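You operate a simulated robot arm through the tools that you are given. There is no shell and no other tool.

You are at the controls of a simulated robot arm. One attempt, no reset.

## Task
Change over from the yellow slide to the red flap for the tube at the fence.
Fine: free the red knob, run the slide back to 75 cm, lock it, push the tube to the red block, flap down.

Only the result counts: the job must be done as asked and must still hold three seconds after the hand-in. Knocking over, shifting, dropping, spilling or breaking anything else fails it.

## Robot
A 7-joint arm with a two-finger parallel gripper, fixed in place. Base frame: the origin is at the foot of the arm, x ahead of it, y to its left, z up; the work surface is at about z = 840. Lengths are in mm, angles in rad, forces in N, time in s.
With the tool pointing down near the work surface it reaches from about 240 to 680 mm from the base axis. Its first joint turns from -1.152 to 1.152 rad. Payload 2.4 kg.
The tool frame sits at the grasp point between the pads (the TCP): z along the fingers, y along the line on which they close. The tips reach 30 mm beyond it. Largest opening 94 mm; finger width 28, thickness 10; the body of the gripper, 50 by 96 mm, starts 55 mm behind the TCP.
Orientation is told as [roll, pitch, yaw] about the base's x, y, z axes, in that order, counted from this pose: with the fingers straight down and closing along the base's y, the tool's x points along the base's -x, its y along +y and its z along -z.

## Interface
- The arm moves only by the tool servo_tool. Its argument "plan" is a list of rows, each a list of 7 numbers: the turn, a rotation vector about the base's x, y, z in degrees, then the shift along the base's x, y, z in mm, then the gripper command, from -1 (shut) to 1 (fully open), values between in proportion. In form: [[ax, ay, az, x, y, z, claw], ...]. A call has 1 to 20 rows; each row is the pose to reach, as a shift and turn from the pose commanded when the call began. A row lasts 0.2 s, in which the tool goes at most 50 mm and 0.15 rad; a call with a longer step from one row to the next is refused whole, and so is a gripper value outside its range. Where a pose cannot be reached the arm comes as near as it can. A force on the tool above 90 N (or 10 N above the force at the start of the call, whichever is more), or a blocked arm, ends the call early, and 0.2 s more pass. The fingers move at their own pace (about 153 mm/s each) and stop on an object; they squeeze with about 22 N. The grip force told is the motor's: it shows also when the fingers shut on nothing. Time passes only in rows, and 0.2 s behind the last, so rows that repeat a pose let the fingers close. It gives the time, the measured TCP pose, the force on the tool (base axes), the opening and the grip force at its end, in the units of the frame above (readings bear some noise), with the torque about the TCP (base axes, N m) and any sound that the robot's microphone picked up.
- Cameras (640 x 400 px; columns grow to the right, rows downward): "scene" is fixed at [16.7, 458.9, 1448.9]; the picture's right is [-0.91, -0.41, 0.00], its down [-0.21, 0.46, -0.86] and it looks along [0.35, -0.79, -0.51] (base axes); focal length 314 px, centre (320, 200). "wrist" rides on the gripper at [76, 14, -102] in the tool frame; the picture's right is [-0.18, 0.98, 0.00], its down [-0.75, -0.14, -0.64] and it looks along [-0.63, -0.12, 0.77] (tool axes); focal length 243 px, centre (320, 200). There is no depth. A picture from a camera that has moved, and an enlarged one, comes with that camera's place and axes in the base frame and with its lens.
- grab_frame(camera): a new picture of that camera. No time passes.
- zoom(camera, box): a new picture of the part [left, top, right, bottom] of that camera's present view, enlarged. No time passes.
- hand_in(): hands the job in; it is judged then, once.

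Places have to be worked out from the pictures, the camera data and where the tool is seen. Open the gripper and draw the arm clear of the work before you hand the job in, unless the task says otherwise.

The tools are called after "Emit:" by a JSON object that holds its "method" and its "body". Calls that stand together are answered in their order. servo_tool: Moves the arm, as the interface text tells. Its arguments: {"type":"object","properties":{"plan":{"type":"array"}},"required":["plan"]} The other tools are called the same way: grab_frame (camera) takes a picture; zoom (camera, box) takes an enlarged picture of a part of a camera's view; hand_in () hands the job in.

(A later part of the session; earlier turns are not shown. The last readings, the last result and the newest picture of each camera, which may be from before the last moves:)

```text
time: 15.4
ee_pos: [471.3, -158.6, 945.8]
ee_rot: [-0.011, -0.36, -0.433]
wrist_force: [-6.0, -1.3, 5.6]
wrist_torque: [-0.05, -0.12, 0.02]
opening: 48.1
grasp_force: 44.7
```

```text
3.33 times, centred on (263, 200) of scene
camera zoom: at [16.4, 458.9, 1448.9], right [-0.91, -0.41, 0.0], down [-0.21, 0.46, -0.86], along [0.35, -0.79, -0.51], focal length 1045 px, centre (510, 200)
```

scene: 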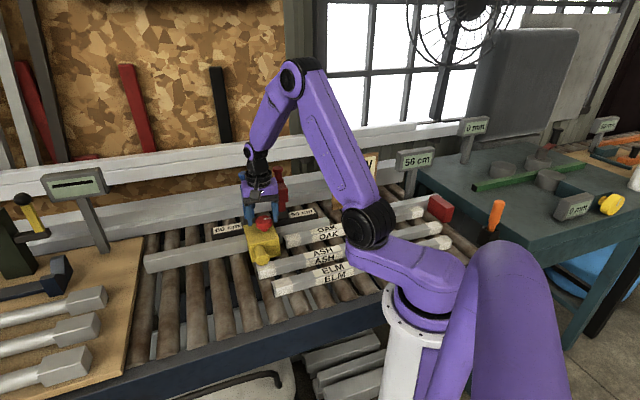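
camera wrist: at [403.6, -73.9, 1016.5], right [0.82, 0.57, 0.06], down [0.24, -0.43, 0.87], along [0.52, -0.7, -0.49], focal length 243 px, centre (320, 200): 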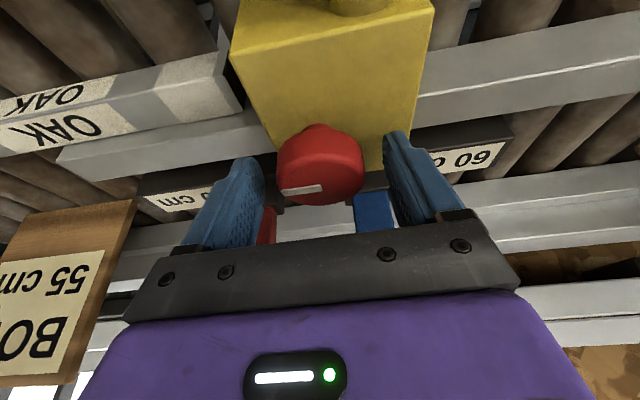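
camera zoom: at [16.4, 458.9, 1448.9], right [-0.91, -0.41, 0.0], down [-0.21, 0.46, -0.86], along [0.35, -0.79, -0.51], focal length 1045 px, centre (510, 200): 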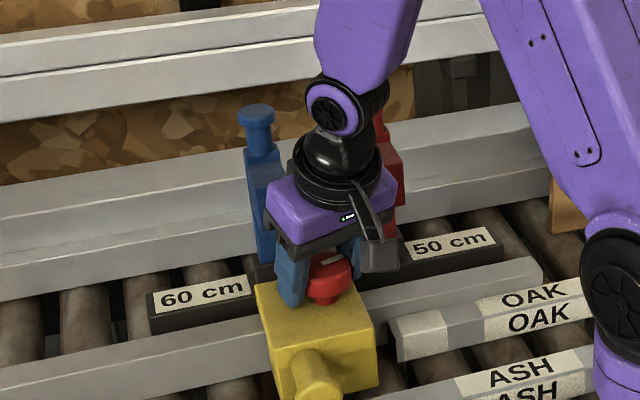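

The knob turns with the hand, with negligible resistance and no stop yet. I continue counter-clockwise.

Emit:
{"method": "servo_tool", "body": {"plan": [[0, 0, 6, 0, 0, 0, -1], [0, 0, 12, 0, 0, 0, -1], [0, 0, 18, 0, 0, 0, -1], [0, 0, 24, 0, 0, 0, -1], [0, 0, 30, 0, 0, 0, -1], [0, 0, 30, 0, 0, 0, -1]]}}

Emit:
{"method": "grab_frame", "body": {"camera": "wrist"}}

Emit:
{"method": "zoom", "body": {"camera": "scene", "box": [215, 140, 311, 260]}}

```text
time: 16.8
ee_pos: [472.9, -157.8, 945.8]
ee_rot: [-0.01, -0.358, 0.091]
wrist_force: [-4.1, 6.3, -7.8]
wrist_torque: [0.45, -0.83, -0.01]
opening: 48.0
grasp_force: 45.2
```

```text
taken
camera wrist: at [362.1, -153.8, 1015.9], right [0.09, 0.99, 0.06], down [0.49, -0.09, 0.87], along [0.87, -0.05, -0.5], focal length 243 px, centre (320, 200)
```

wrist: 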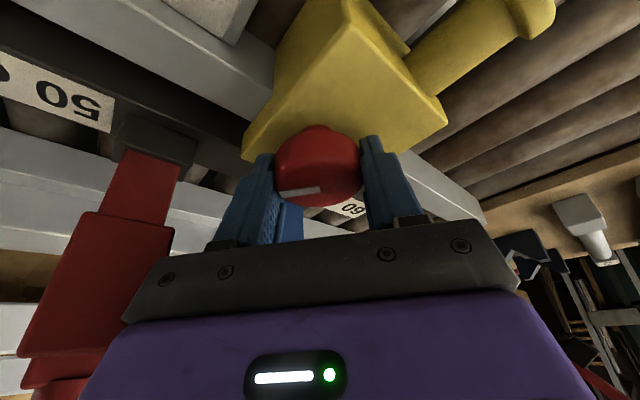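

```text
3.33 times, centred on (263, 200) of scene
camera zoom: at [16.7, 459.0, 1448.8], right [-0.91, -0.41, 0.0], down [-0.21, 0.46, -0.86], along [0.35, -0.79, -0.51], focal length 1045 px, centre (510, 200)
```

zoom: 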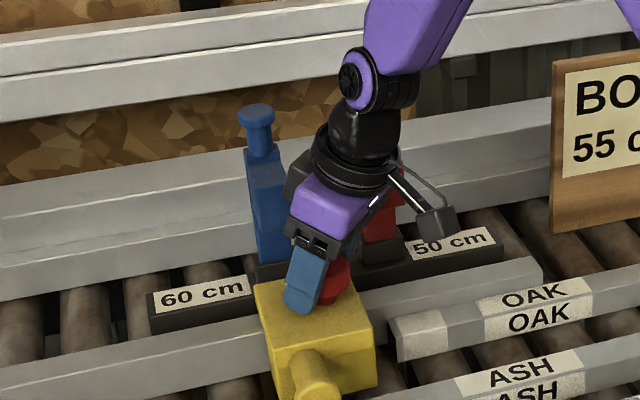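

The knob has followed about 50° so far, but a small tilting moment of about 0.9 N m has built up. I check the clearance between the hand and the blue flap before turning further.

Emit:
{"method": "zoom", "body": {"camera": "scene", "box": [230, 155, 300, 235]}}

Emit:
{"method": "zoom", "body": {"camera": "wrist", "box": [220, 100, 420, 240]}}

```text
5.00 times, centred on (265, 195) of scene
camera zoom: at [16.7, 459.0, 1448.8], right [-0.91, -0.41, 0.0], down [-0.21, 0.46, -0.86], along [0.35, -0.79, -0.51], focal length 1568 px, centre (595, 225)
```

zoom: 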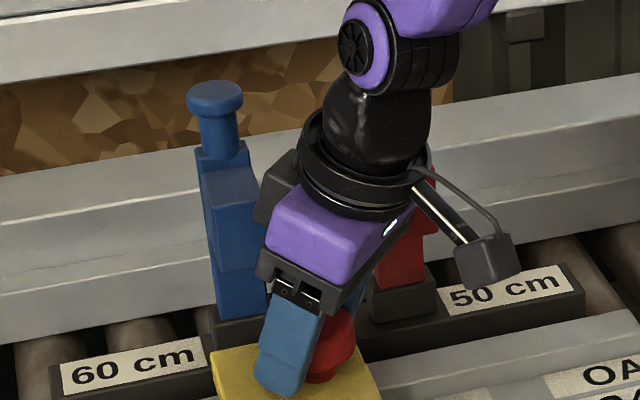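

```text
2.86 times, centred on (320, 170) of wrist
camera zoom: at [362.1, -153.8, 1015.9], right [0.09, 0.99, 0.06], down [0.49, -0.09, 0.87], along [0.87, -0.05, -0.5], focal length 693 px, centre (320, 286)
```

zoom: 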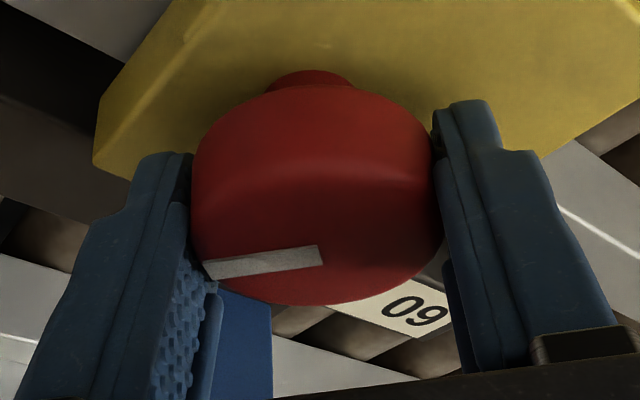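

The dark box on the back of the hand is right at the blue block, which explains that moment. I won't force it. I open slightly, lift, turn back to yaw -55° and regrip the knob for the rest of the turn.

Emit:
{"method": "servo_tool", "body": {"plan": [[0, 0, -2, 0, 0, 0, -1], [0, 0, -2, 0, 0, 0, 0.3], [0, 0, -2, 0, 0, 0, 0.5], [0, 0, -2, 0, 0, 20, 0.5], [0, 0, -2, 0, 0, 45, 0.5], [0, 0, -10, 0, 0, 45, 0.5], [0, 0, -18, 0, 0, 45, 0.5], [0, 0, -26, 0, 0, 45, 0.5], [0, 0, -34, 0, 0, 45, 0.5], [0, 0, -42, 0, 0, 45, 0.5], [0, 0, -50, 0, 0, 45, 0.5], [0, 0, -58, 0, 0, 45, 0.5], [0, 0, -60, 0, 0, 45, 0.5]]}}

Emit:
{"method": "grab_frame", "body": {"camera": "wrist"}}

Emit:
{"method": "zoom", "body": {"camera": "scene", "box": [215, 150, 311, 260]}}

```text
time: 19.6
ee_pos: [470.9, -158.7, 990.4]
ee_rot: [-0.01, -0.36, -0.961]
wrist_force: [0.4, -0.4, -0.5]
wrist_torque: [-0.01, -0.02, -0.02]
opening: 70.5
grasp_force: 0.0
```

```text
taken
camera wrist: at [421.4, -62.9, 1061.1], right [0.91, 0.42, 0.06], down [0.16, -0.47, 0.87], along [0.39, -0.78, -0.49], focal length 243 px, centre (320, 200)
```

wrist: 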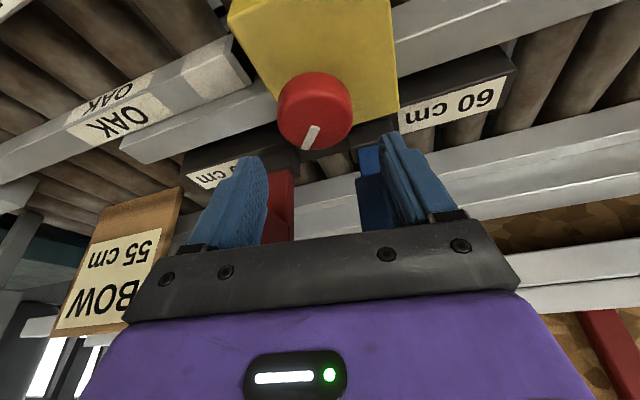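

```text
3.64 times, centred on (263, 205) of scene
camera zoom: at [16.7, 459.0, 1448.9], right [-0.91, -0.41, 0.0], down [-0.21, 0.46, -0.86], along [0.35, -0.79, -0.51], focal length 1140 px, centre (527, 182)
```

zoom: 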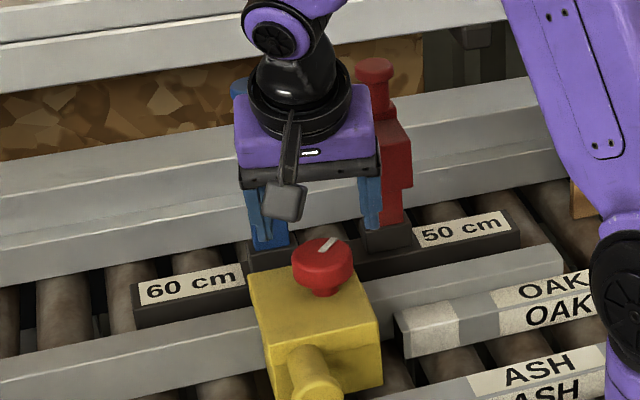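

The knob kept its turned position at about 50°. I regrip it at yaw -55° and turn another 45°.

Emit:
{"method": "servo_tool", "body": {"plan": [[0, 0, 0, 0, 0, -15, 0.5], [0, 0, 0, 0, 0, -30, 0.5], [0, 0, 0, 0, 0, -43.5, 0.5], [0, 0, 0, 0, 0, -43.5, 0], [0, 0, 0, 0, 0, -43.5, -1], [0, 0, 0, 0, 0, -43.5, -1], [0, 0, 7, 0, 0, -43.5, -1], [0, 0, 14, 0, 0, -43.5, -1], [0, 0, 21, 0, 0, -43.5, -1], [0, 0, 28, 0, 0, -43.5, -1], [0, 0, 28, 0, 0, -43.5, -1]]}}

Emit:
{"method": "zoom", "body": {"camera": "wrist", "box": [220, 100, 420, 240]}}

Emit:
{"method": "zoom", "body": {"camera": "scene", "box": [215, 150, 311, 260]}}

```text
time: 22.0
ee_pos: [470.8, -158.5, 946.4]
ee_rot: [-0.01, -0.357, -0.467]
wrist_force: [-5.4, 1.4, -6.1]
wrist_torque: [0.24, -0.26, 0.03]
opening: 47.3
grasp_force: 44.5
```

```text
2.86 times, centred on (320, 170) of wrist
camera zoom: at [381.6, -97.2, 1016.9], right [0.6, 0.8, 0.06], down [0.37, -0.34, 0.87], along [0.71, -0.5, -0.5], focal length 693 px, centre (320, 286)
```

zoom: 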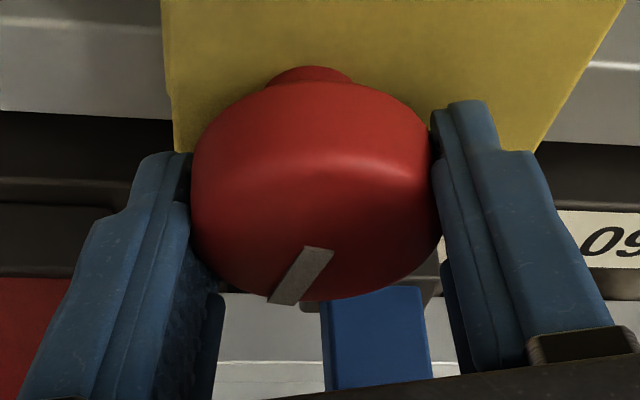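

```text
3.64 times, centred on (263, 205) of scene
camera zoom: at [16.7, 459.0, 1448.9], right [-0.91, -0.41, 0.0], down [-0.21, 0.46, -0.86], along [0.35, -0.79, -0.51], focal length 1140 px, centre (527, 182)
```

zoom: 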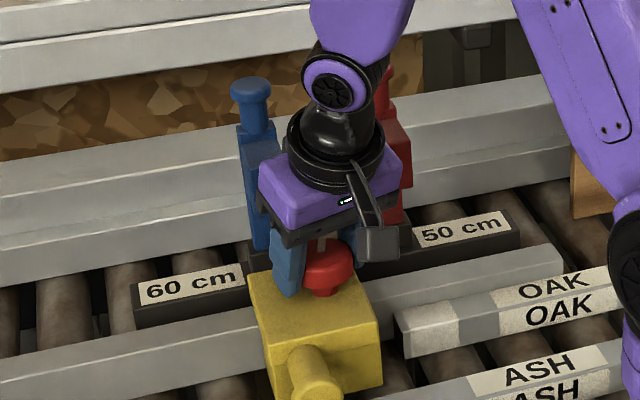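

About 76° in total, still turning freely. I carry on to about 95° and check.

Emit:
{"method": "servo_tool", "body": {"plan": [[0, 0, 5, 0, 0, 0, -1], [0, 0, 10, 0, 0, 0, -1], [0, 0, 15, 0, 0, 0, -1], [0, 0, 18, 0, 0, 0, -1], [0, 0, 18, 0, 0, 0, -1]]}}

Emit:
{"method": "zoom", "body": {"camera": "wrist", "box": [220, 100, 420, 240]}}

Emit:
{"method": "zoom", "body": {"camera": "scene", "box": [215, 150, 311, 260]}}

```text
time: 23.2
ee_pos: [470.1, -157.9, 947.3]
ee_rot: [-0.009, -0.358, -0.159]
wrist_force: [-11.7, 11.7, -6.2]
wrist_torque: [0.84, 0.03, -1.24]
opening: 47.2
grasp_force: 44.9
```

```text
2.86 times, centred on (320, 170) of wrist
camera zoom: at [366.2, -127.5, 1017.3], right [0.33, 0.94, 0.06], down [0.45, -0.21, 0.87], along [0.83, -0.26, -0.5], focal length 693 px, centre (320, 286)
```

zoom: 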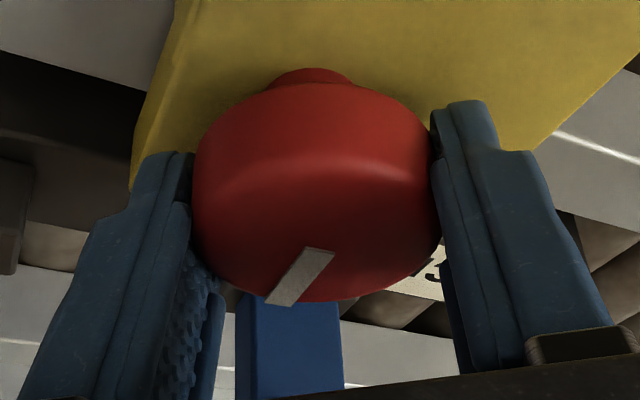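

```text
3.64 times, centred on (263, 205) of scene
camera zoom: at [16.5, 459.2, 1448.8], right [-0.91, -0.41, 0.0], down [-0.21, 0.46, -0.86], along [0.35, -0.79, -0.51], focal length 1140 px, centre (527, 182)
```

zoom: 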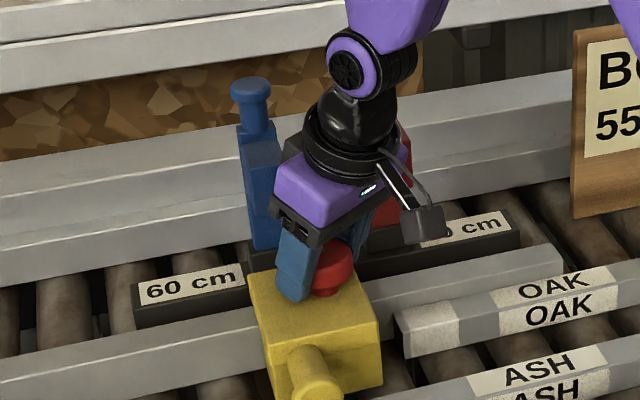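

The z-torque has risen to 1.24 N m, so the knob has reached its free stop after about 90°, with the mark now pointing at the fence. I release it without turning back, lift, and move to above the slide's handle at yaw -45°.

Emit:
{"method": "servo_tool", "body": {"plan": [[0, 0, 0, 0, 0, 0, 0.2], [0, 0, 0, 0, 0, 0, 0.5], [0, 0, 0, 0, 0, 20, 0.5], [0, 0, 0, 0, 0, 45, 0.5], [0, 0, -7, -5, 10, 60, 0.7], [0, 0, -14, -12, 22, 70, 0.9], [0, 0, -21, -20, 36, 75, 1], [0, 0, -28, -28, 52, 80, 1], [0, 0, -36, -37, 70, 80, 1], [0, 0, -36, -37, 74, 80, 1]]}}

Emit:
{"method": "servo_tool", "body": {"plan": [[5, 5, 0, 0, 0, 0, 1], [10, 10, 0, 0, 0, 0, 1], [14.5, 14.5, 0, 0, 0, 0, 1], [14.5, 14.5, 0, 0, 0, 0, 1]]}}

Emit:
{"method": "grab_frame", "body": {"camera": "wrist"}}

Emit:
{"method": "zoom", "body": {"camera": "scene", "box": [200, 150, 360, 270]}}

```text
time: 25.4
ee_pos: [434.0, -84.6, 1026.8]
ee_rot: [-0.011, -0.361, -0.783]
wrist_force: [0.0, -0.4, 0.2]
wrist_torque: [0.03, 0.01, 0.0]
opening: 94.0
grasp_force: 0.1
```

```text
time: 26.4
ee_pos: [433.7, -85.3, 1028.3]
ee_rot: [-0.007, 0.001, -0.783]
wrist_force: [-0.1, -0.3, -0.9]
wrist_torque: [-0.01, 0.04, 0.0]
opening: 94.2
grasp_force: 0.0
```

```text
taken
camera wrist: at [390.2, -20.8, 1131.1], right [0.82, 0.57, -0.01], down [0.44, -0.63, 0.64], along [0.36, -0.53, -0.77], focal length 243 px, centre (320, 200)
```

wrist: 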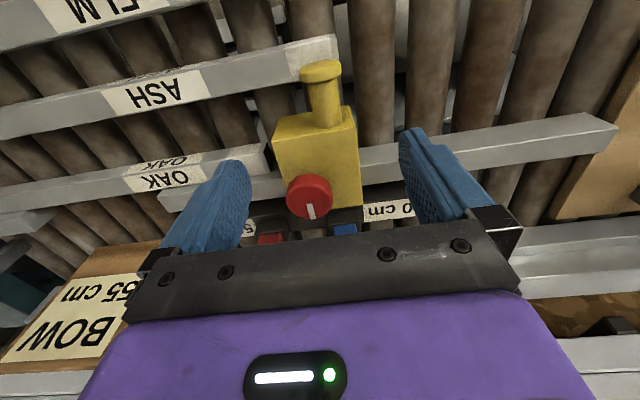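

```text
3.33 times, centred on (280, 210) of scene
camera zoom: at [16.7, 458.9, 1448.9], right [-0.91, -0.41, 0.0], down [-0.21, 0.46, -0.86], along [0.35, -0.79, -0.51], focal length 1045 px, centre (453, 167)
```

zoom: 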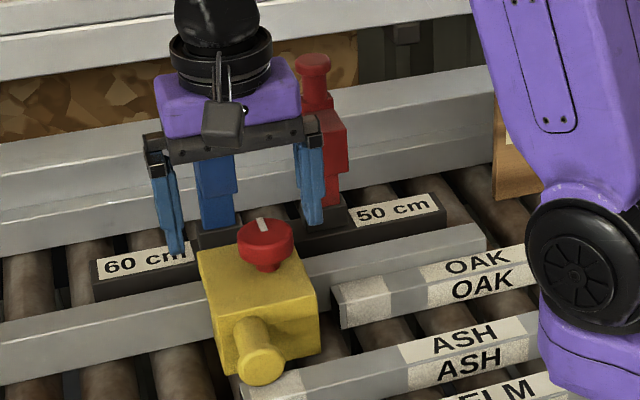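

The mark now points at the fence. Before gripping the handle I check how close ASH's left end is, since it lies almost under the handle cap.

Emit:
{"method": "zoom", "body": {"camera": "wrist", "box": [240, 20, 400, 140]}}

Emit:
{"method": "zoom", "body": {"camera": "scene", "box": [240, 225, 320, 285]}}

```text
3.33 times, centred on (320, 80) of wrist
camera zoom: at [390.2, -20.8, 1131.1], right [0.82, 0.57, -0.01], down [0.44, -0.63, 0.64], along [0.36, -0.53, -0.77], focal length 809 px, centre (320, 600)
```

zoom: 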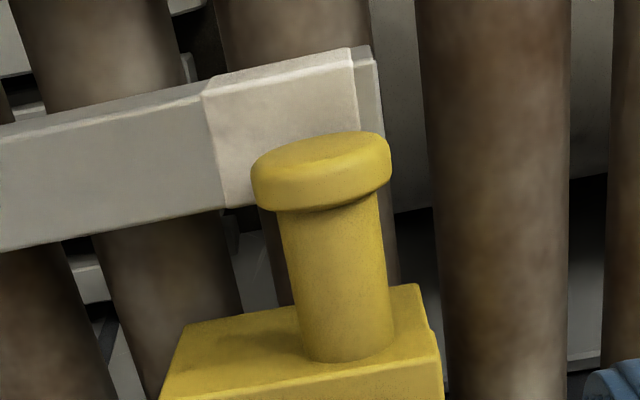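

```text
6.67 times, centred on (280, 255) of scene
camera zoom: at [16.7, 458.9, 1448.9], right [-0.91, -0.41, 0.0], down [-0.21, 0.46, -0.86], along [0.35, -0.79, -0.51], focal length 2090 px, centre (587, -167)
```

zoom: 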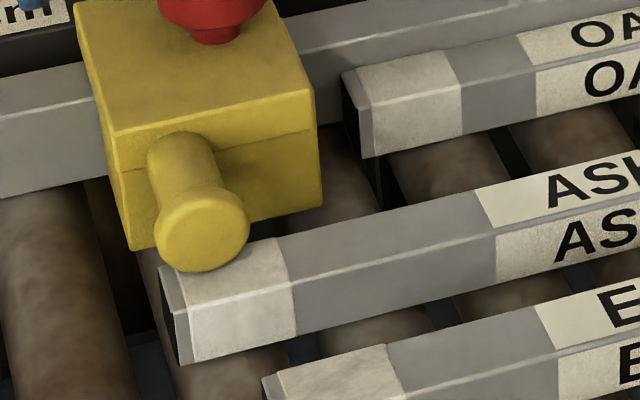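

ASH's back edge is at n about 350 and the slide's front face at n about 395, so the fingers fit between at n 372. I lower over the handle there, opened to about 65 mm, tips just above tube height.

Emit:
{"method": "servo_tool", "body": {"plan": [[0, 0, 0, 3, -1, -30, 0.4], [0, 0, 0, 5.8, -1.3, -65, 0.4], [0, 0, 0, 5.8, -1.3, -95, 0.4], [0, 0, 0, 5.8, -1.3, -118, 0.4], [0, 0, 0, 5.8, -1.3, -133, 0.4], [0, 0, 0, 5.8, -1.3, -133, 0.4]]}}

Emit:
{"method": "grab_frame", "body": {"camera": "wrist"}}

Emit:
{"method": "zoom", "body": {"camera": "scene", "box": [200, 160, 340, 290]}}

```text
time: 27.8
ee_pos: [440.6, -85.6, 893.2]
ee_rot: [-0.008, -0.001, -0.786]
wrist_force: [1.0, -0.6, -0.8]
wrist_torque: [-0.01, -0.04, 0.0]
opening: 65.7
grasp_force: 0.0
```

```text
taken
camera wrist: at [397.0, -22.0, 996.4], right [0.82, 0.57, -0.01], down [0.44, -0.63, 0.64], along [0.36, -0.54, -0.76], focal length 243 px, centre (320, 200)
```

wrist: 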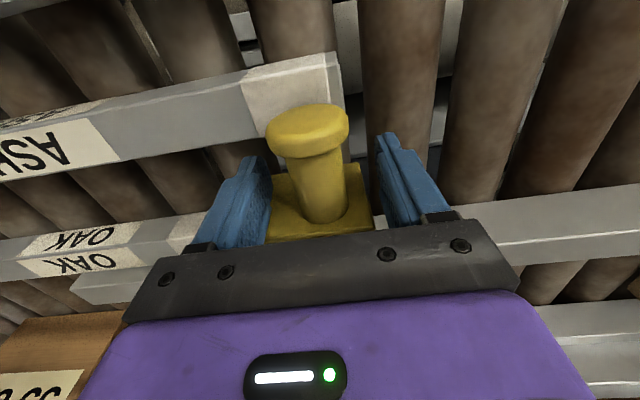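

```text
3.08 times, centred on (270, 225) of scene
camera zoom: at [16.7, 458.9, 1448.9], right [-0.91, -0.41, 0.0], down [-0.21, 0.46, -0.86], along [0.35, -0.79, -0.51], focal length 965 px, centre (474, 123)
```

zoom: 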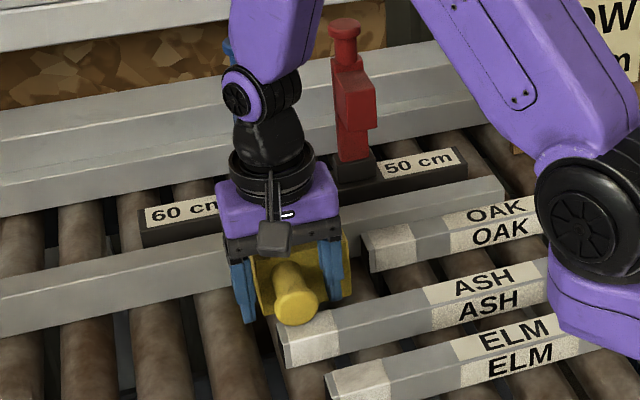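

The fingers straddle the handle with no contact. I close on it.

Emit:
{"method": "servo_tool", "body": {"plan": [[0, 0, 0, 0, 0, 0, 0], [0, 0, 0, 0, 0, 0, -0.4], [0, 0, 0, 0, 0, 0, -1], [0, 0, 0, 0, 0, 0, -1]]}}

Emit:
{"method": "zoom", "body": {"camera": "wrist", "box": [200, 60, 440, 250]}}

```text
time: 28.8
ee_pos: [440.7, -85.6, 893.5]
ee_rot: [-0.009, -0.001, -0.784]
wrist_force: [-0.4, 0.3, -2.3]
wrist_torque: [-0.01, -0.05, -0.08]
opening: 35.8
grasp_force: 44.9
```

```text
2.11 times, centred on (320, 155) of wrist
camera zoom: at [397.1, -21.9, 996.6], right [0.82, 0.57, -0.01], down [0.44, -0.63, 0.64], along [0.36, -0.54, -0.76], focal length 511 px, centre (320, 295)
```

zoom: 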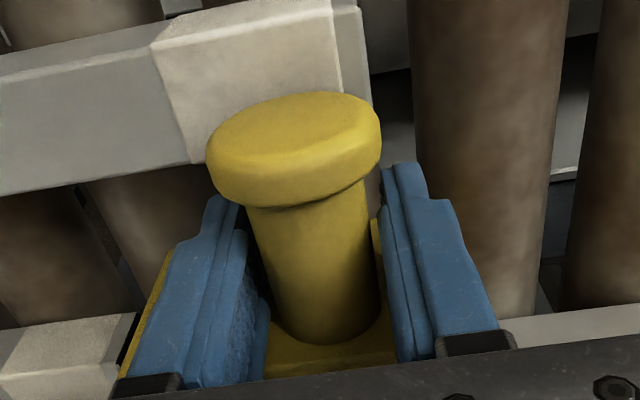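

Gripping the handle at 35.8 mm. I pull gently 15 mm along +e to test whether the slide is free.

Emit:
{"method": "servo_tool", "body": {"plan": [[0, 0, 0, 2, 2, 0, -1], [0, 0, 0, 4.5, 4.5, 0, -1], [0, 0, 0, 7.5, 7.5, 0, -1], [0, 0, 0, 10.6, 10.6, 0, -1], [0, 0, 0, 10.6, 10.6, 0, -1]]}}

Emit:
{"method": "zoom", "body": {"camera": "scene", "box": [376, 140, 472, 240]}}

Emit:
{"method": "zoom", "body": {"camera": "scene", "box": [200, 160, 340, 290]}}

```text
time: 30.0
ee_pos: [452.1, -74.8, 893.3]
ee_rot: [-0.012, 0.001, -0.782]
wrist_force: [1.6, -2.4, -17.9]
wrist_torque: [0.04, -0.01, -0.07]
opening: 35.7
grasp_force: 44.7
```

```text
4.00 times, centred on (424, 190) of scene
camera zoom: at [17.0, 458.8, 1448.9], right [-0.91, -0.41, 0.0], down [-0.21, 0.46, -0.86], along [0.35, -0.79, -0.51], focal length 1254 px, centre (-96, 240)
```

zoom: 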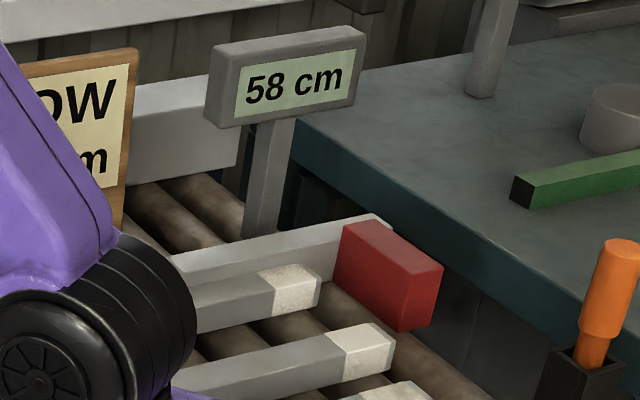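

```text
3.08 times, centred on (270, 225) of scene
camera zoom: at [17.0, 458.8, 1448.9], right [-0.91, -0.41, 0.0], down [-0.21, 0.46, -0.86], along [0.35, -0.79, -0.51], focal length 965 px, centre (474, 123)
```

zoom: 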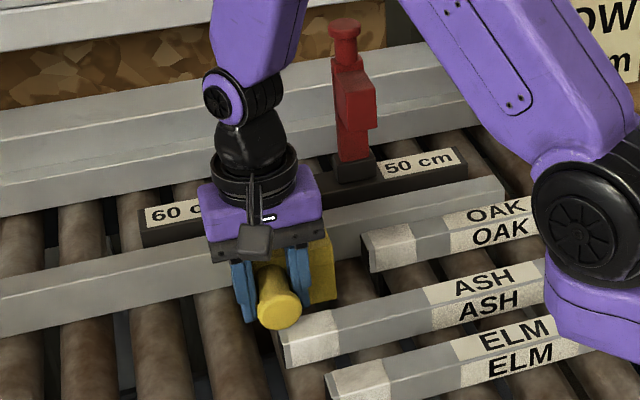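

The slide is free: the readout went from 56 to 58 cm after a 15.7 mm pull. I run it back about 150 mm more along +e in small steps.

Emit:
{"method": "servo_tool", "body": {"plan": [[0, 0, 0, 5, 5, -0.7, -1], [0, 0, 0, 12, 12, -0.7, -1], [0, 0, 0, 19, 19, -0.7, -1], [0, 0, 0, 26, 26, -0.7, -1], [0, 0, 0, 33, 33, -0.7, -1], [0, 0, 0, 40, 40, -0.7, -1], [0, 0, 0, 40, 40, -0.7, -1]]}}

Emit:
{"method": "zoom", "body": {"camera": "scene", "box": [376, 140, 472, 240]}}

Emit:
{"method": "grab_frame", "body": {"camera": "scene"}}

```text
time: 31.6
ee_pos: [491.0, -35.1, 893.8]
ee_rot: [-0.008, -0.004, -0.784]
wrist_force: [3.2, -5.1, -4.8]
wrist_torque: [0.0, 0.03, -0.17]
opening: 35.5
grasp_force: 45.1
```

```text
4.00 times, centred on (424, 190) of scene
camera zoom: at [16.8, 458.8, 1448.9], right [-0.91, -0.41, 0.0], down [-0.21, 0.46, -0.86], along [0.35, -0.79, -0.51], focal length 1254 px, centre (-96, 240)
```

zoom: 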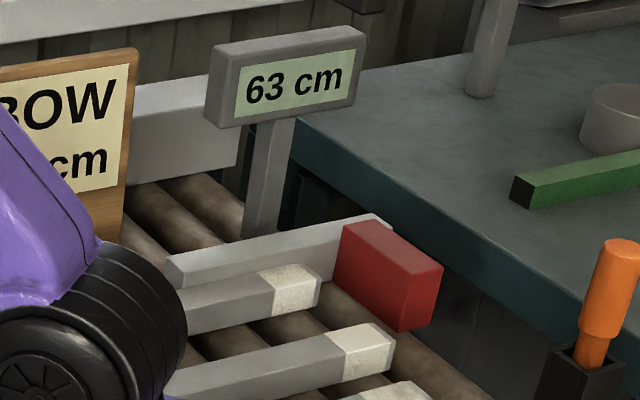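

```text
taken
```

scene: 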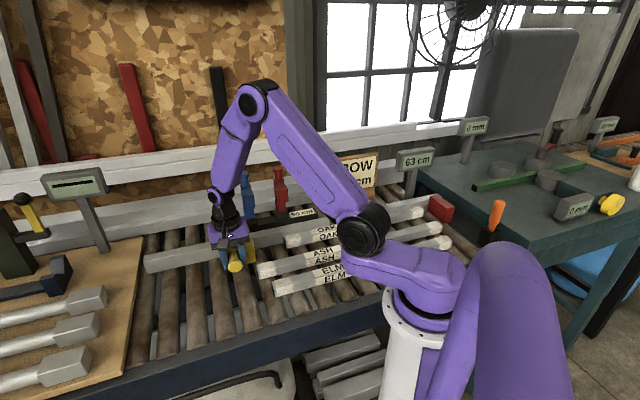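

The readout tracks 1:1 and now reads 63 cm. By the fit, 75 cm is at tool s about 440, so I continue about 108 mm to just short of it.

Emit:
{"method": "servo_tool", "body": {"plan": [[0, 0, 0, 5, 5, 0, -1], [0, 0, 0, 12, 12, 0, -1], [0, 0, 0, 19, 19, 0, -1], [0, 0, 0, 26, 26, 0, -1], [0, 0, 0, 33, 33, 0, -1], [0, 0, 0, 40, 40, 0, -1], [0, 0, 0, 47, 47, 0, -1], [0, 0, 0, 54, 54, 0, -1], [0, 0, 0, 61, 61, 0, -1], [0, 0, 0, 68, 68, 0, -1], [0, 0, 0, 74, 74, 0, -1], [0, 0, 0, 77, 77, 0, -1], [0, 0, 0, 77, 77, 0, -1]]}}

Emit:
{"method": "zoom", "body": {"camera": "scene", "box": [376, 140, 472, 240]}}

Emit:
{"method": "grab_frame", "body": {"camera": "scene"}}

```text
time: 34.4
ee_pos: [568.2, 42.2, 894.2]
ee_rot: [-0.01, -0.005, -0.783]
wrist_force: [8.8, -9.5, 2.6]
wrist_torque: [-0.2, -0.03, -0.2]
opening: 35.1
grasp_force: 45.0
```

```text
4.00 times, centred on (424, 190) of scene
camera zoom: at [16.9, 458.7, 1449.0], right [-0.91, -0.41, 0.0], down [-0.21, 0.46, -0.86], along [0.35, -0.79, -0.51], focal length 1254 px, centre (-96, 240)
```

zoom: 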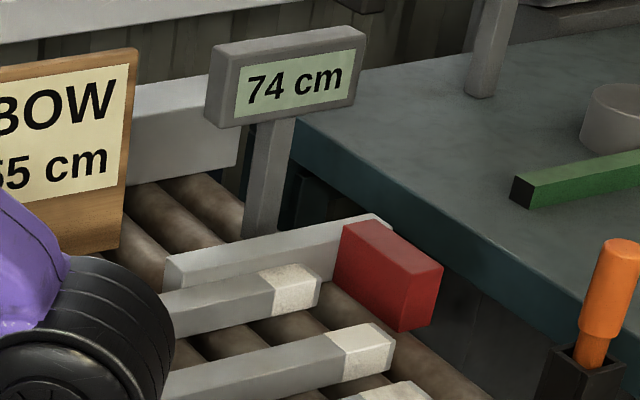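

```text
taken
```

scene: 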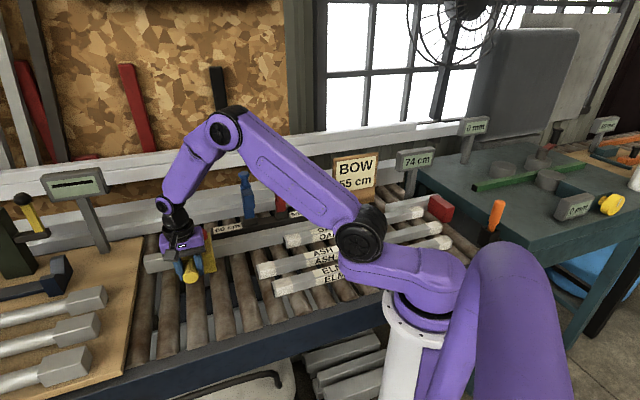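

It reads 74 cm. I step 2 mm at a time to find where 74 changes to 75, easing the small side load as I go.

Emit:
{"method": "servo_tool", "body": {"plan": [[0, 0, 0, 1.4, 0.4, 0, -1], [0, 0, 0, 2.2, 0.8, 0, -1], [0, 0, 0, 2.2, 0.8, 0, -1]]}}

Emit:
{"method": "zoom", "body": {"camera": "scene", "box": [390, 140, 440, 175]}}

```text
time: 35.2
ee_pos: [569.5, 43.5, 894.9]
ee_rot: [-0.009, 0.0, -0.781]
wrist_force: [4.8, -4.0, 6.8]
wrist_torque: [-0.22, -0.28, -0.3]
opening: 35.2
grasp_force: 45.2
```

```text
11.43 times, centred on (415, 158) of scene
camera zoom: at [16.7, 458.8, 1448.9], right [-0.91, -0.41, 0.0], down [-0.21, 0.46, -0.86], along [0.35, -0.79, -0.51], focal length 3583 px, centre (-766, 686)
```

zoom: 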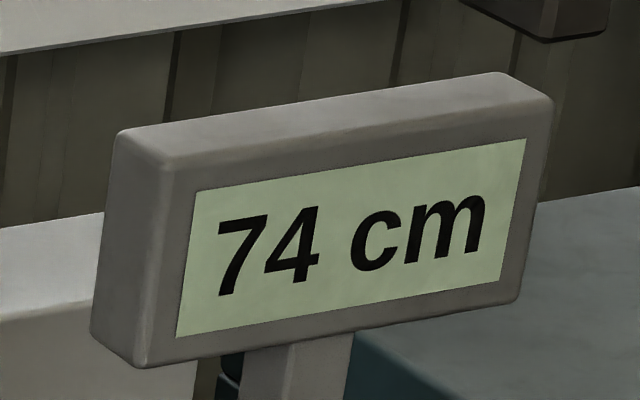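

Still 74 at s = 433.5. Another small step.

Emit:
{"method": "servo_tool", "body": {"plan": [[0, 0, 0, 1.1, 1.1, 0, -1], [0, 0, 0, 1.1, 1.1, 0, -1]]}}

Emit:
{"method": "zoom", "body": {"camera": "scene", "box": [390, 140, 440, 175]}}

```text
time: 35.8
ee_pos: [570.5, 42.8, 893.5]
ee_rot: [-0.009, -0.002, -0.782]
wrist_force: [-0.5, -2.7, 18.4]
wrist_torque: [0.21, 0.36, -0.16]
opening: 35.3
grasp_force: 44.7
```

```text
11.43 times, centred on (415, 158) of scene
camera zoom: at [16.3, 458.9, 1448.9], right [-0.91, -0.41, 0.0], down [-0.21, 0.46, -0.86], along [0.35, -0.79, -0.51], focal length 3583 px, centre (-766, 686)
```

zoom: 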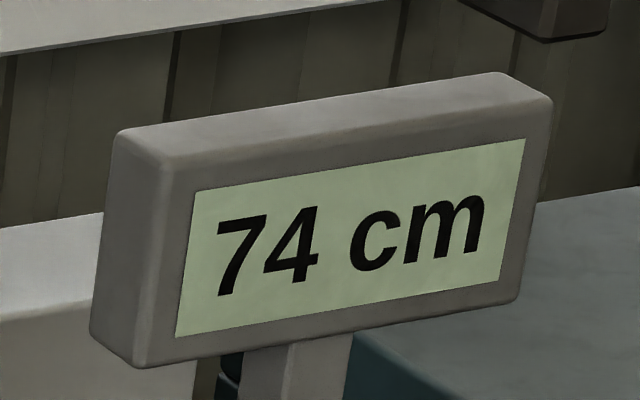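

Readings show about 1 mm of noise, and the display is still 74. I step a further 2 mm.

Emit:
{"method": "servo_tool", "body": {"plan": [[0, 0, 0, 0.7, 0.7, 0, -1], [0, 0, 0, 1.4, 1.4, 0, -1], [0, 0, 0, 1.4, 1.4, 0, -1], [0, 0, 0, 1.4, 1.4, 0, -1]]}}

Emit:
{"method": "zoom", "body": {"camera": "scene", "box": [390, 140, 440, 175]}}

```text
time: 36.8
ee_pos: [571.2, 45.8, 895.2]
ee_rot: [-0.01, -0.001, -0.782]
wrist_force: [-3.5, 1.0, 27.3]
wrist_torque: [0.3, 0.43, -0.14]
opening: 35.1
grasp_force: 45.2
```

```text
11.43 times, centred on (415, 158) of scene
camera zoom: at [16.1, 458.9, 1448.9], right [-0.91, -0.41, 0.0], down [-0.21, 0.46, -0.86], along [0.35, -0.79, -0.51], focal length 3583 px, centre (-766, 686)
```

zoom: 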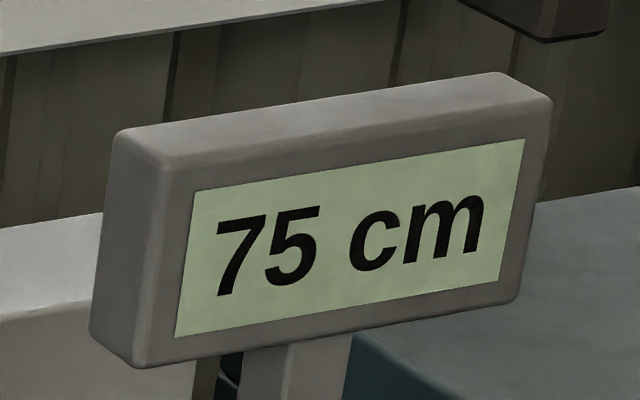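

It just flipped to 75 cm near s of 435.5, and a rounding readout centres about 5 mm later. I move another 4.5 mm along +e and raise the command slightly to ease the 27 N of downward pressing on the handle.

Emit:
{"method": "servo_tool", "body": {"plan": [[0, 0, 0, 0.8, 0.8, 0.7, -1], [0, 0, 0, 1.6, 1.6, 1.4, -1], [0, 0, 0, 2.4, 2.4, 1.4, -1], [0, 0, 0, 3.2, 3.2, 1.4, -1], [0, 0, 0, 3.2, 3.2, 1.4, -1]]}}

Emit:
{"method": "zoom", "body": {"camera": "scene", "box": [390, 140, 440, 175]}}

Emit:
{"method": "zoom", "body": {"camera": "scene", "box": [120, 160, 280, 300]}}

```text
time: 38.0
ee_pos: [574.5, 48.0, 893.8]
ee_rot: [-0.012, 0.001, -0.781]
wrist_force: [-3.0, 1.4, -6.2]
wrist_torque: [-0.28, -0.33, 0.01]
opening: 34.9
grasp_force: 45.0
```

```text
11.43 times, centred on (415, 158) of scene
camera zoom: at [16.7, 459.0, 1448.9], right [-0.91, -0.41, 0.0], down [-0.21, 0.46, -0.86], along [0.35, -0.79, -0.51], focal length 3583 px, centre (-766, 686)
```

zoom: 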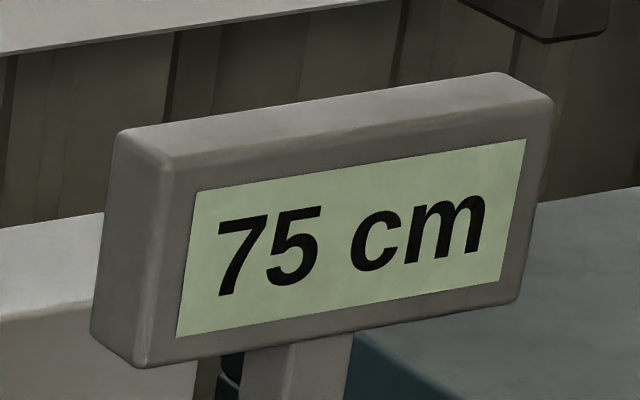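

```text
2.86 times, centred on (200, 230) of scene
camera zoom: at [16.7, 459.0, 1448.9], right [-0.91, -0.41, 0.0], down [-0.21, 0.46, -0.86], along [0.35, -0.79, -0.51], focal length 896 px, centre (663, 114)
```

zoom: 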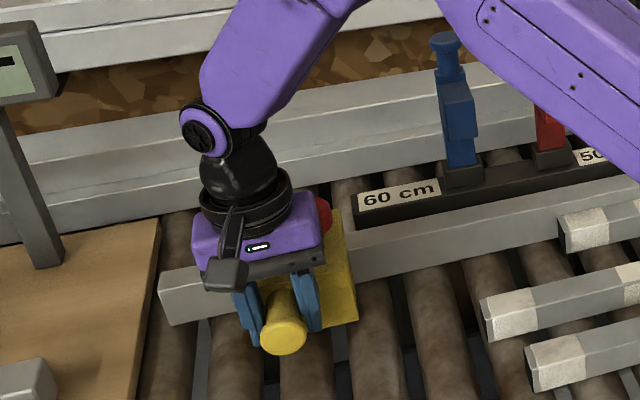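

The readout is steady at 75 cm with s = 440.2, near mid-band. I release the handle without nudging it, lift clear, and go above the knob (expected near (605, -25)) at yaw 0.

Emit:
{"method": "servo_tool", "body": {"plan": [[0, 0, 0, 0, 0, 0, -0.1], [0, 0, 0, 0, 0, 0, 0.3], [0, 0, 0, 0, 0, 0, 0.3], [0, 0, 0, 0, 0, 30, 0.3], [0, 0, 0, 0, 0, 70, 0.4], [0, 0, 0, 0, 0, 110, 0.6], [0, 0, 8, 5, -12, 125, 0.6], [0, 0, 16, 10, -24, 130, 0.6], [0, 0, 24, 15, -36, 130, 0.6], [0, 0, 32, 20, -48, 130, 0.6], [0, 0, 40, 25, -60, 130, 0.6], [0, 0, 45, 30, -73, 130, 0.6], [0, 0, 45, 30, -73, 130, 0.6]]}}

Emit:
{"method": "grab_frame", "body": {"camera": "wrist"}}

Emit:
{"method": "grab_frame", "body": {"camera": "scene"}}

Emit:
{"method": "zoom", "body": {"camera": "wrist", "box": [240, 40, 400, 160]}}

```text
time: 40.8
ee_pos: [605.2, -26.5, 1023.9]
ee_rot: [-0.008, -0.003, 0.005]
wrist_force: [-0.3, 0.0, -0.3]
wrist_torque: [-0.02, 0.02, 0.03]
opening: 75.4
grasp_force: 0.2
```

```text
taken
camera wrist: at [528.8, -11.9, 1128.5], right [0.18, 0.98, -0.01], down [0.75, -0.13, 0.64], along [0.63, -0.12, -0.76], focal length 243 px, centre (320, 200)
```

wrist: 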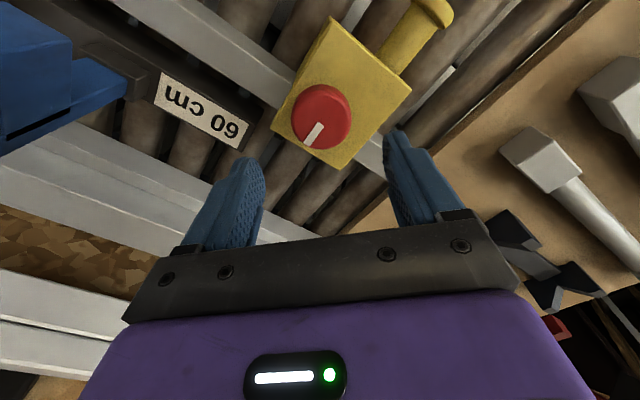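

```text
taken
```

scene: 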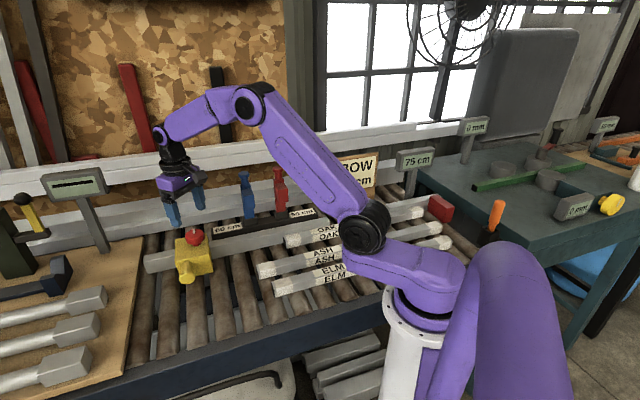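

```text
3.33 times, centred on (320, 100) of wrist
camera zoom: at [528.8, -11.9, 1128.5], right [0.18, 0.98, -0.01], down [0.75, -0.13, 0.64], along [0.63, -0.12, -0.76], focal length 809 px, centre (320, 533)
```

zoom: 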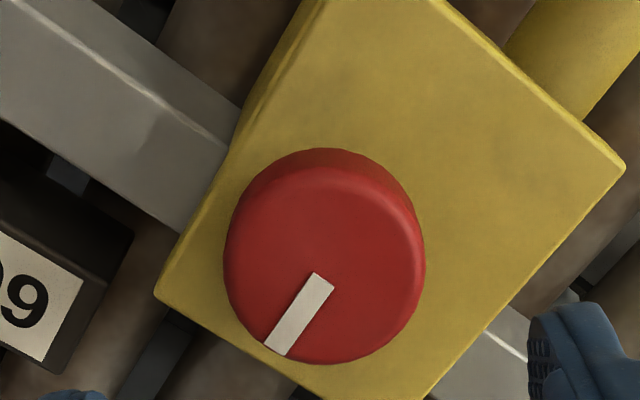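

The display still shows 75 and the knob is under the TCP. No flaps are nearby here, so a straight-down grip works. I descend to z 945 and close on the knob.

Emit:
{"method": "servo_tool", "body": {"plan": [[0, 0, 0, -1.5, 1.2, -25, 0.6], [0, 0, 0, -1.5, 1.2, -50, 0.6], [0, 0, 0, -1.5, 1.2, -68, 0.6], [0, 0, 0, -1.5, 1.2, -78, 0.6], [0, 0, 0, -1.5, 1.2, -78, 0.3], [0, 0, 0, -1.5, 1.2, -78, 0.1], [0, 0, 0, -1.5, 1.2, -78, -1], [0, 0, 0, -1.5, 1.2, -78, -1]]}}

Emit:
{"method": "zoom", "body": {"camera": "wrist", "box": [220, 80, 420, 240]}}

Emit:
{"method": "zoom", "body": {"camera": "scene", "box": [390, 140, 440, 175]}}

Emit:
{"method": "zoom", "body": {"camera": "scene", "box": [130, 150, 270, 300]}}

```text
time: 42.6
ee_pos: [604.6, -24.6, 945.3]
ee_rot: [-0.01, -0.002, 0.003]
wrist_force: [0.3, -1.2, -4.1]
wrist_torque: [0.22, -0.15, 0.02]
opening: 48.0
grasp_force: 45.1
```

```text
2.50 times, centred on (320, 160) of wrist
camera zoom: at [526.4, -11.1, 1049.6], right [0.18, 0.98, -0.01], down [0.75, -0.13, 0.64], along [0.63, -0.12, -0.76], focal length 606 px, centre (320, 300)
```

zoom: 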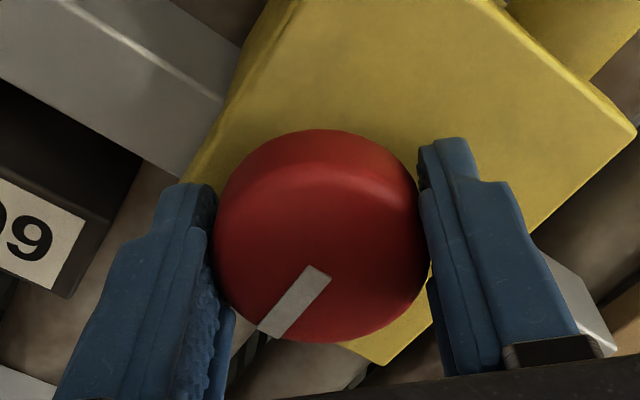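

```text
11.43 times, centred on (415, 158) of scene
camera zoom: at [16.8, 458.9, 1448.9], right [-0.91, -0.41, 0.0], down [-0.21, 0.46, -0.86], along [0.35, -0.79, -0.51], focal length 3583 px, centre (-766, 686)
```

zoom: 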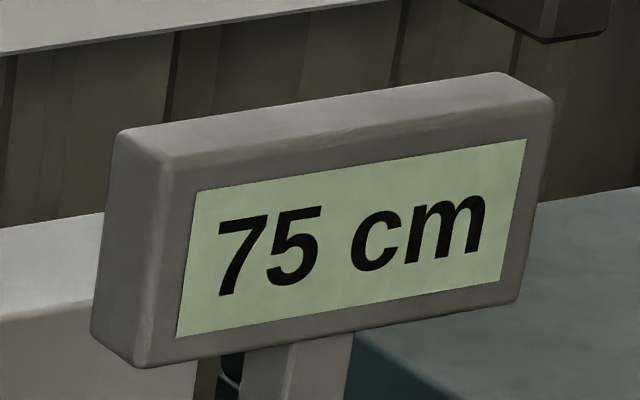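

```text
2.67 times, centred on (200, 225) of scene
camera zoom: at [16.8, 458.9, 1448.9], right [-0.91, -0.41, 0.0], down [-0.21, 0.46, -0.86], along [0.35, -0.79, -0.51], focal length 836 px, centre (640, 133)
```

zoom: 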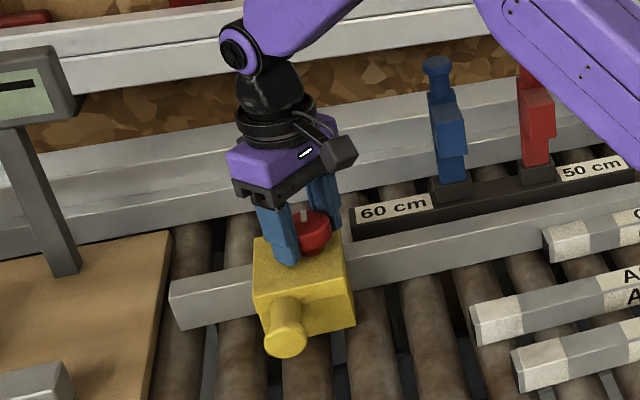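

The knob is held with almost no side load and the display still shows 75. I turn it clockwise about 84° to lock, then check torque and readout.

Emit:
{"method": "servo_tool", "body": {"plan": [[0, 0, -6, 0, 0, 0, -1], [0, 0, -12, 0, 0, 0, -1], [0, 0, -18, 0, 0, 0, -1], [0, 0, -24, 0, 0, 0, -1], [0, 0, -30, 0, 0, 0, -1], [0, 0, -36, 0, 0, 0, -1], [0, 0, -42, 0, 0, 0, -1], [0, 0, -48, 0, 0, 0, -1], [0, 0, -54, 0, 0, 0, -1], [0, 0, -60, 0, 0, 0, -1], [0, 0, -66, 0, 0, 0, -1], [0, 0, -72, 0, 0, 0, -1], [0, 0, -78, 0, 0, 0, -1], [0, 0, -84, 0, 0, 0, -1], [0, 0, -84, 0, 0, 0, -1]]}}

Emit:
{"method": "zoom", "body": {"camera": "wrist", "box": [220, 80, 420, 240]}}

Emit:
{"method": "zoom", "body": {"camera": "scene", "box": [390, 140, 440, 175]}}

```text
time: 45.8
ee_pos: [605.9, -22.8, 946.3]
ee_rot: [-0.006, -0.003, -1.466]
wrist_force: [17.0, -4.7, -19.0]
wrist_torque: [-0.01, -0.07, 0.0]
opening: 48.0
grasp_force: 45.3
```

```text
2.50 times, centred on (320, 160) of wrist
camera zoom: at [610.7, 52.5, 1049.7], right [1.0, -0.08, -0.01], down [-0.06, -0.76, 0.64], along [-0.06, -0.64, -0.76], focal length 606 px, centre (320, 300)
```

zoom: 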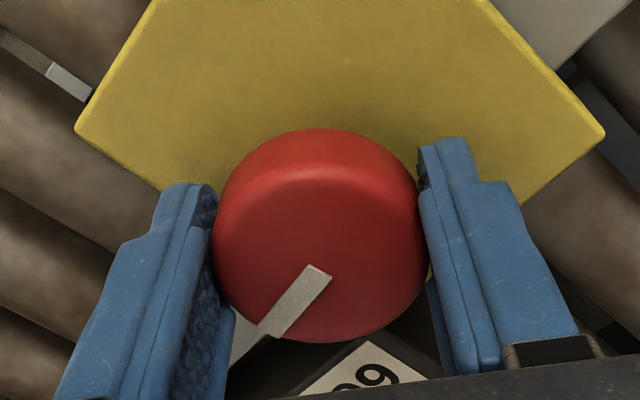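

```text
11.43 times, centred on (415, 158) of scene
camera zoom: at [17.6, 458.8, 1448.9], right [-0.91, -0.41, 0.0], down [-0.21, 0.46, -0.86], along [0.35, -0.79, -0.51], focal length 3583 px, centre (-766, 686)
```

zoom: 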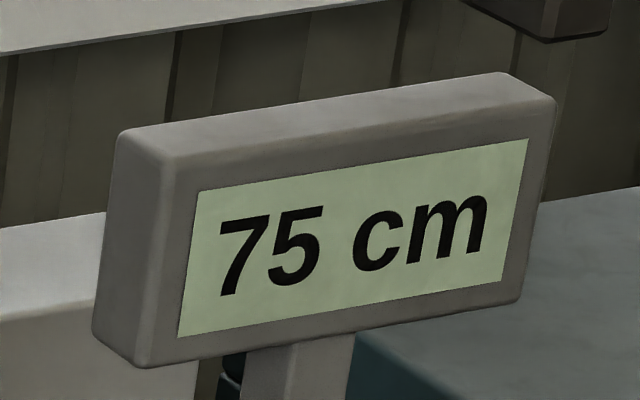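

84° done, still 75 cm and no stop torque yet. I follow the knob's true centre (about 1.5 mm off) and turn on in 3° steps toward the lock stop.

Emit:
{"method": "servo_tool", "body": {"plan": [[0, 0, 0, 1, 1.4, 0, -1], [0, 0, -3, 1.2, 1.7, 0, -1], [0, 0, -6, 1.2, 1.7, 0, -1], [0, 0, -6, 1.2, 1.7, 0, -1]]}}

Emit:
{"method": "servo_tool", "body": {"plan": [[0, 0, -1.5, 0, 0, 0, -1], [0, 0, -3, 0, 0, 0, -1], [0, 0, -3, 0, 0, 0, -1]]}}

Emit:
{"method": "zoom", "body": {"camera": "wrist", "box": [220, 80, 420, 240]}}

Emit:
{"method": "zoom", "body": {"camera": "scene", "box": [390, 140, 440, 175]}}

```text
time: 46.8
ee_pos: [604.3, -24.2, 944.9]
ee_rot: [-0.011, -0.001, -1.571]
wrist_force: [5.2, -14.2, -19.0]
wrist_torque: [0.67, -0.69, -0.03]
opening: 47.9
grasp_force: 45.0
```

```text
time: 47.6
ee_pos: [605.7, -23.3, 947.0]
ee_rot: [-0.012, -0.004, -1.623]
wrist_force: [-4.2, -18.5, -11.0]
wrist_torque: [0.27, -0.22, 0.72]
opening: 47.9
grasp_force: 45.0
```

```text
2.50 times, centred on (320, 160) of wrist
camera zoom: at [623.6, 50.8, 1049.9], right [0.97, -0.23, -0.01], down [-0.17, -0.74, 0.65], along [-0.16, -0.63, -0.76], focal length 606 px, centre (320, 300)
```

zoom: 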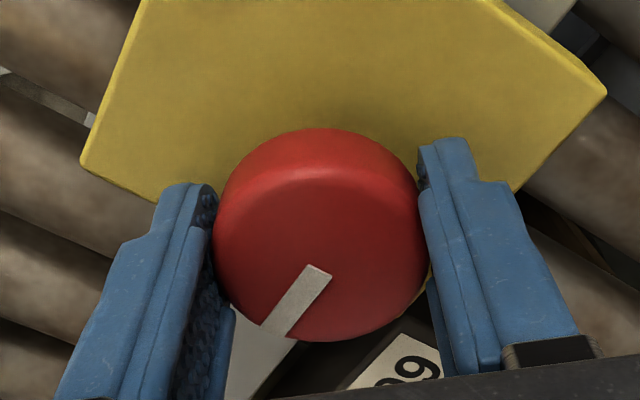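

```text
11.43 times, centred on (415, 158) of scene
camera zoom: at [16.8, 458.4, 1449.1], right [-0.91, -0.41, 0.0], down [-0.21, 0.46, -0.86], along [0.35, -0.79, -0.51], focal length 3583 px, centre (-766, 686)
```

zoom: 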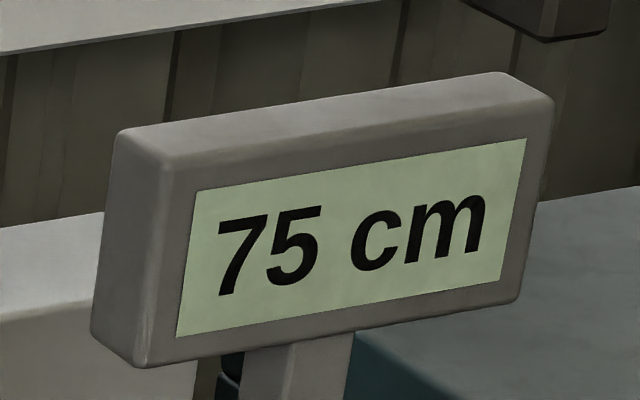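

Stop torque is building (+0.72 N m) at about 93°. I nudge 1.5° more to seat it, then test the lock with a light 2 mm push along -e.

Emit:
{"method": "servo_tool", "body": {"plan": [[0, 0, -1, 0, 0, 0, -1], [0, 0, -1.7, 0, 0, 0, -1], [0, 0, -1.7, 0, 0, 0, -1]]}}

Emit:
{"method": "servo_tool", "body": {"plan": [[0, 0, 0, -0.7, -0.7, 0, -1], [0, 0, 0, -1.4, -1.4, 0, -1], [0, 0, 0, -1.4, -1.4, 0, -1]]}}

Emit:
{"method": "zoom", "body": {"camera": "scene", "box": [390, 140, 440, 175]}}

```text
time: 48.4
ee_pos: [604.5, -23.7, 946.3]
ee_rot: [-0.01, -0.003, -1.652]
wrist_force: [-3.5, -17.7, -12.7]
wrist_torque: [0.19, -0.36, 0.76]
opening: 48.1
grasp_force: 44.8
```

```text
time: 49.2
ee_pos: [605.4, -22.3, 947.5]
ee_rot: [-0.005, -0.001, -1.649]
wrist_force: [8.3, -12.8, -17.9]
wrist_torque: [-0.62, -0.52, 0.39]
opening: 47.5
grasp_force: 45.5
```

```text
11.43 times, centred on (415, 158) of scene
camera zoom: at [17.3, 458.6, 1449.0], right [-0.91, -0.41, 0.0], down [-0.21, 0.46, -0.86], along [0.35, -0.79, -0.51], focal length 3583 px, centre (-766, 686)
```

zoom: 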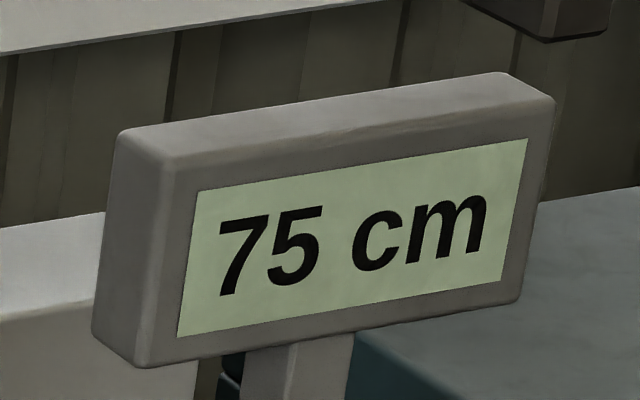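

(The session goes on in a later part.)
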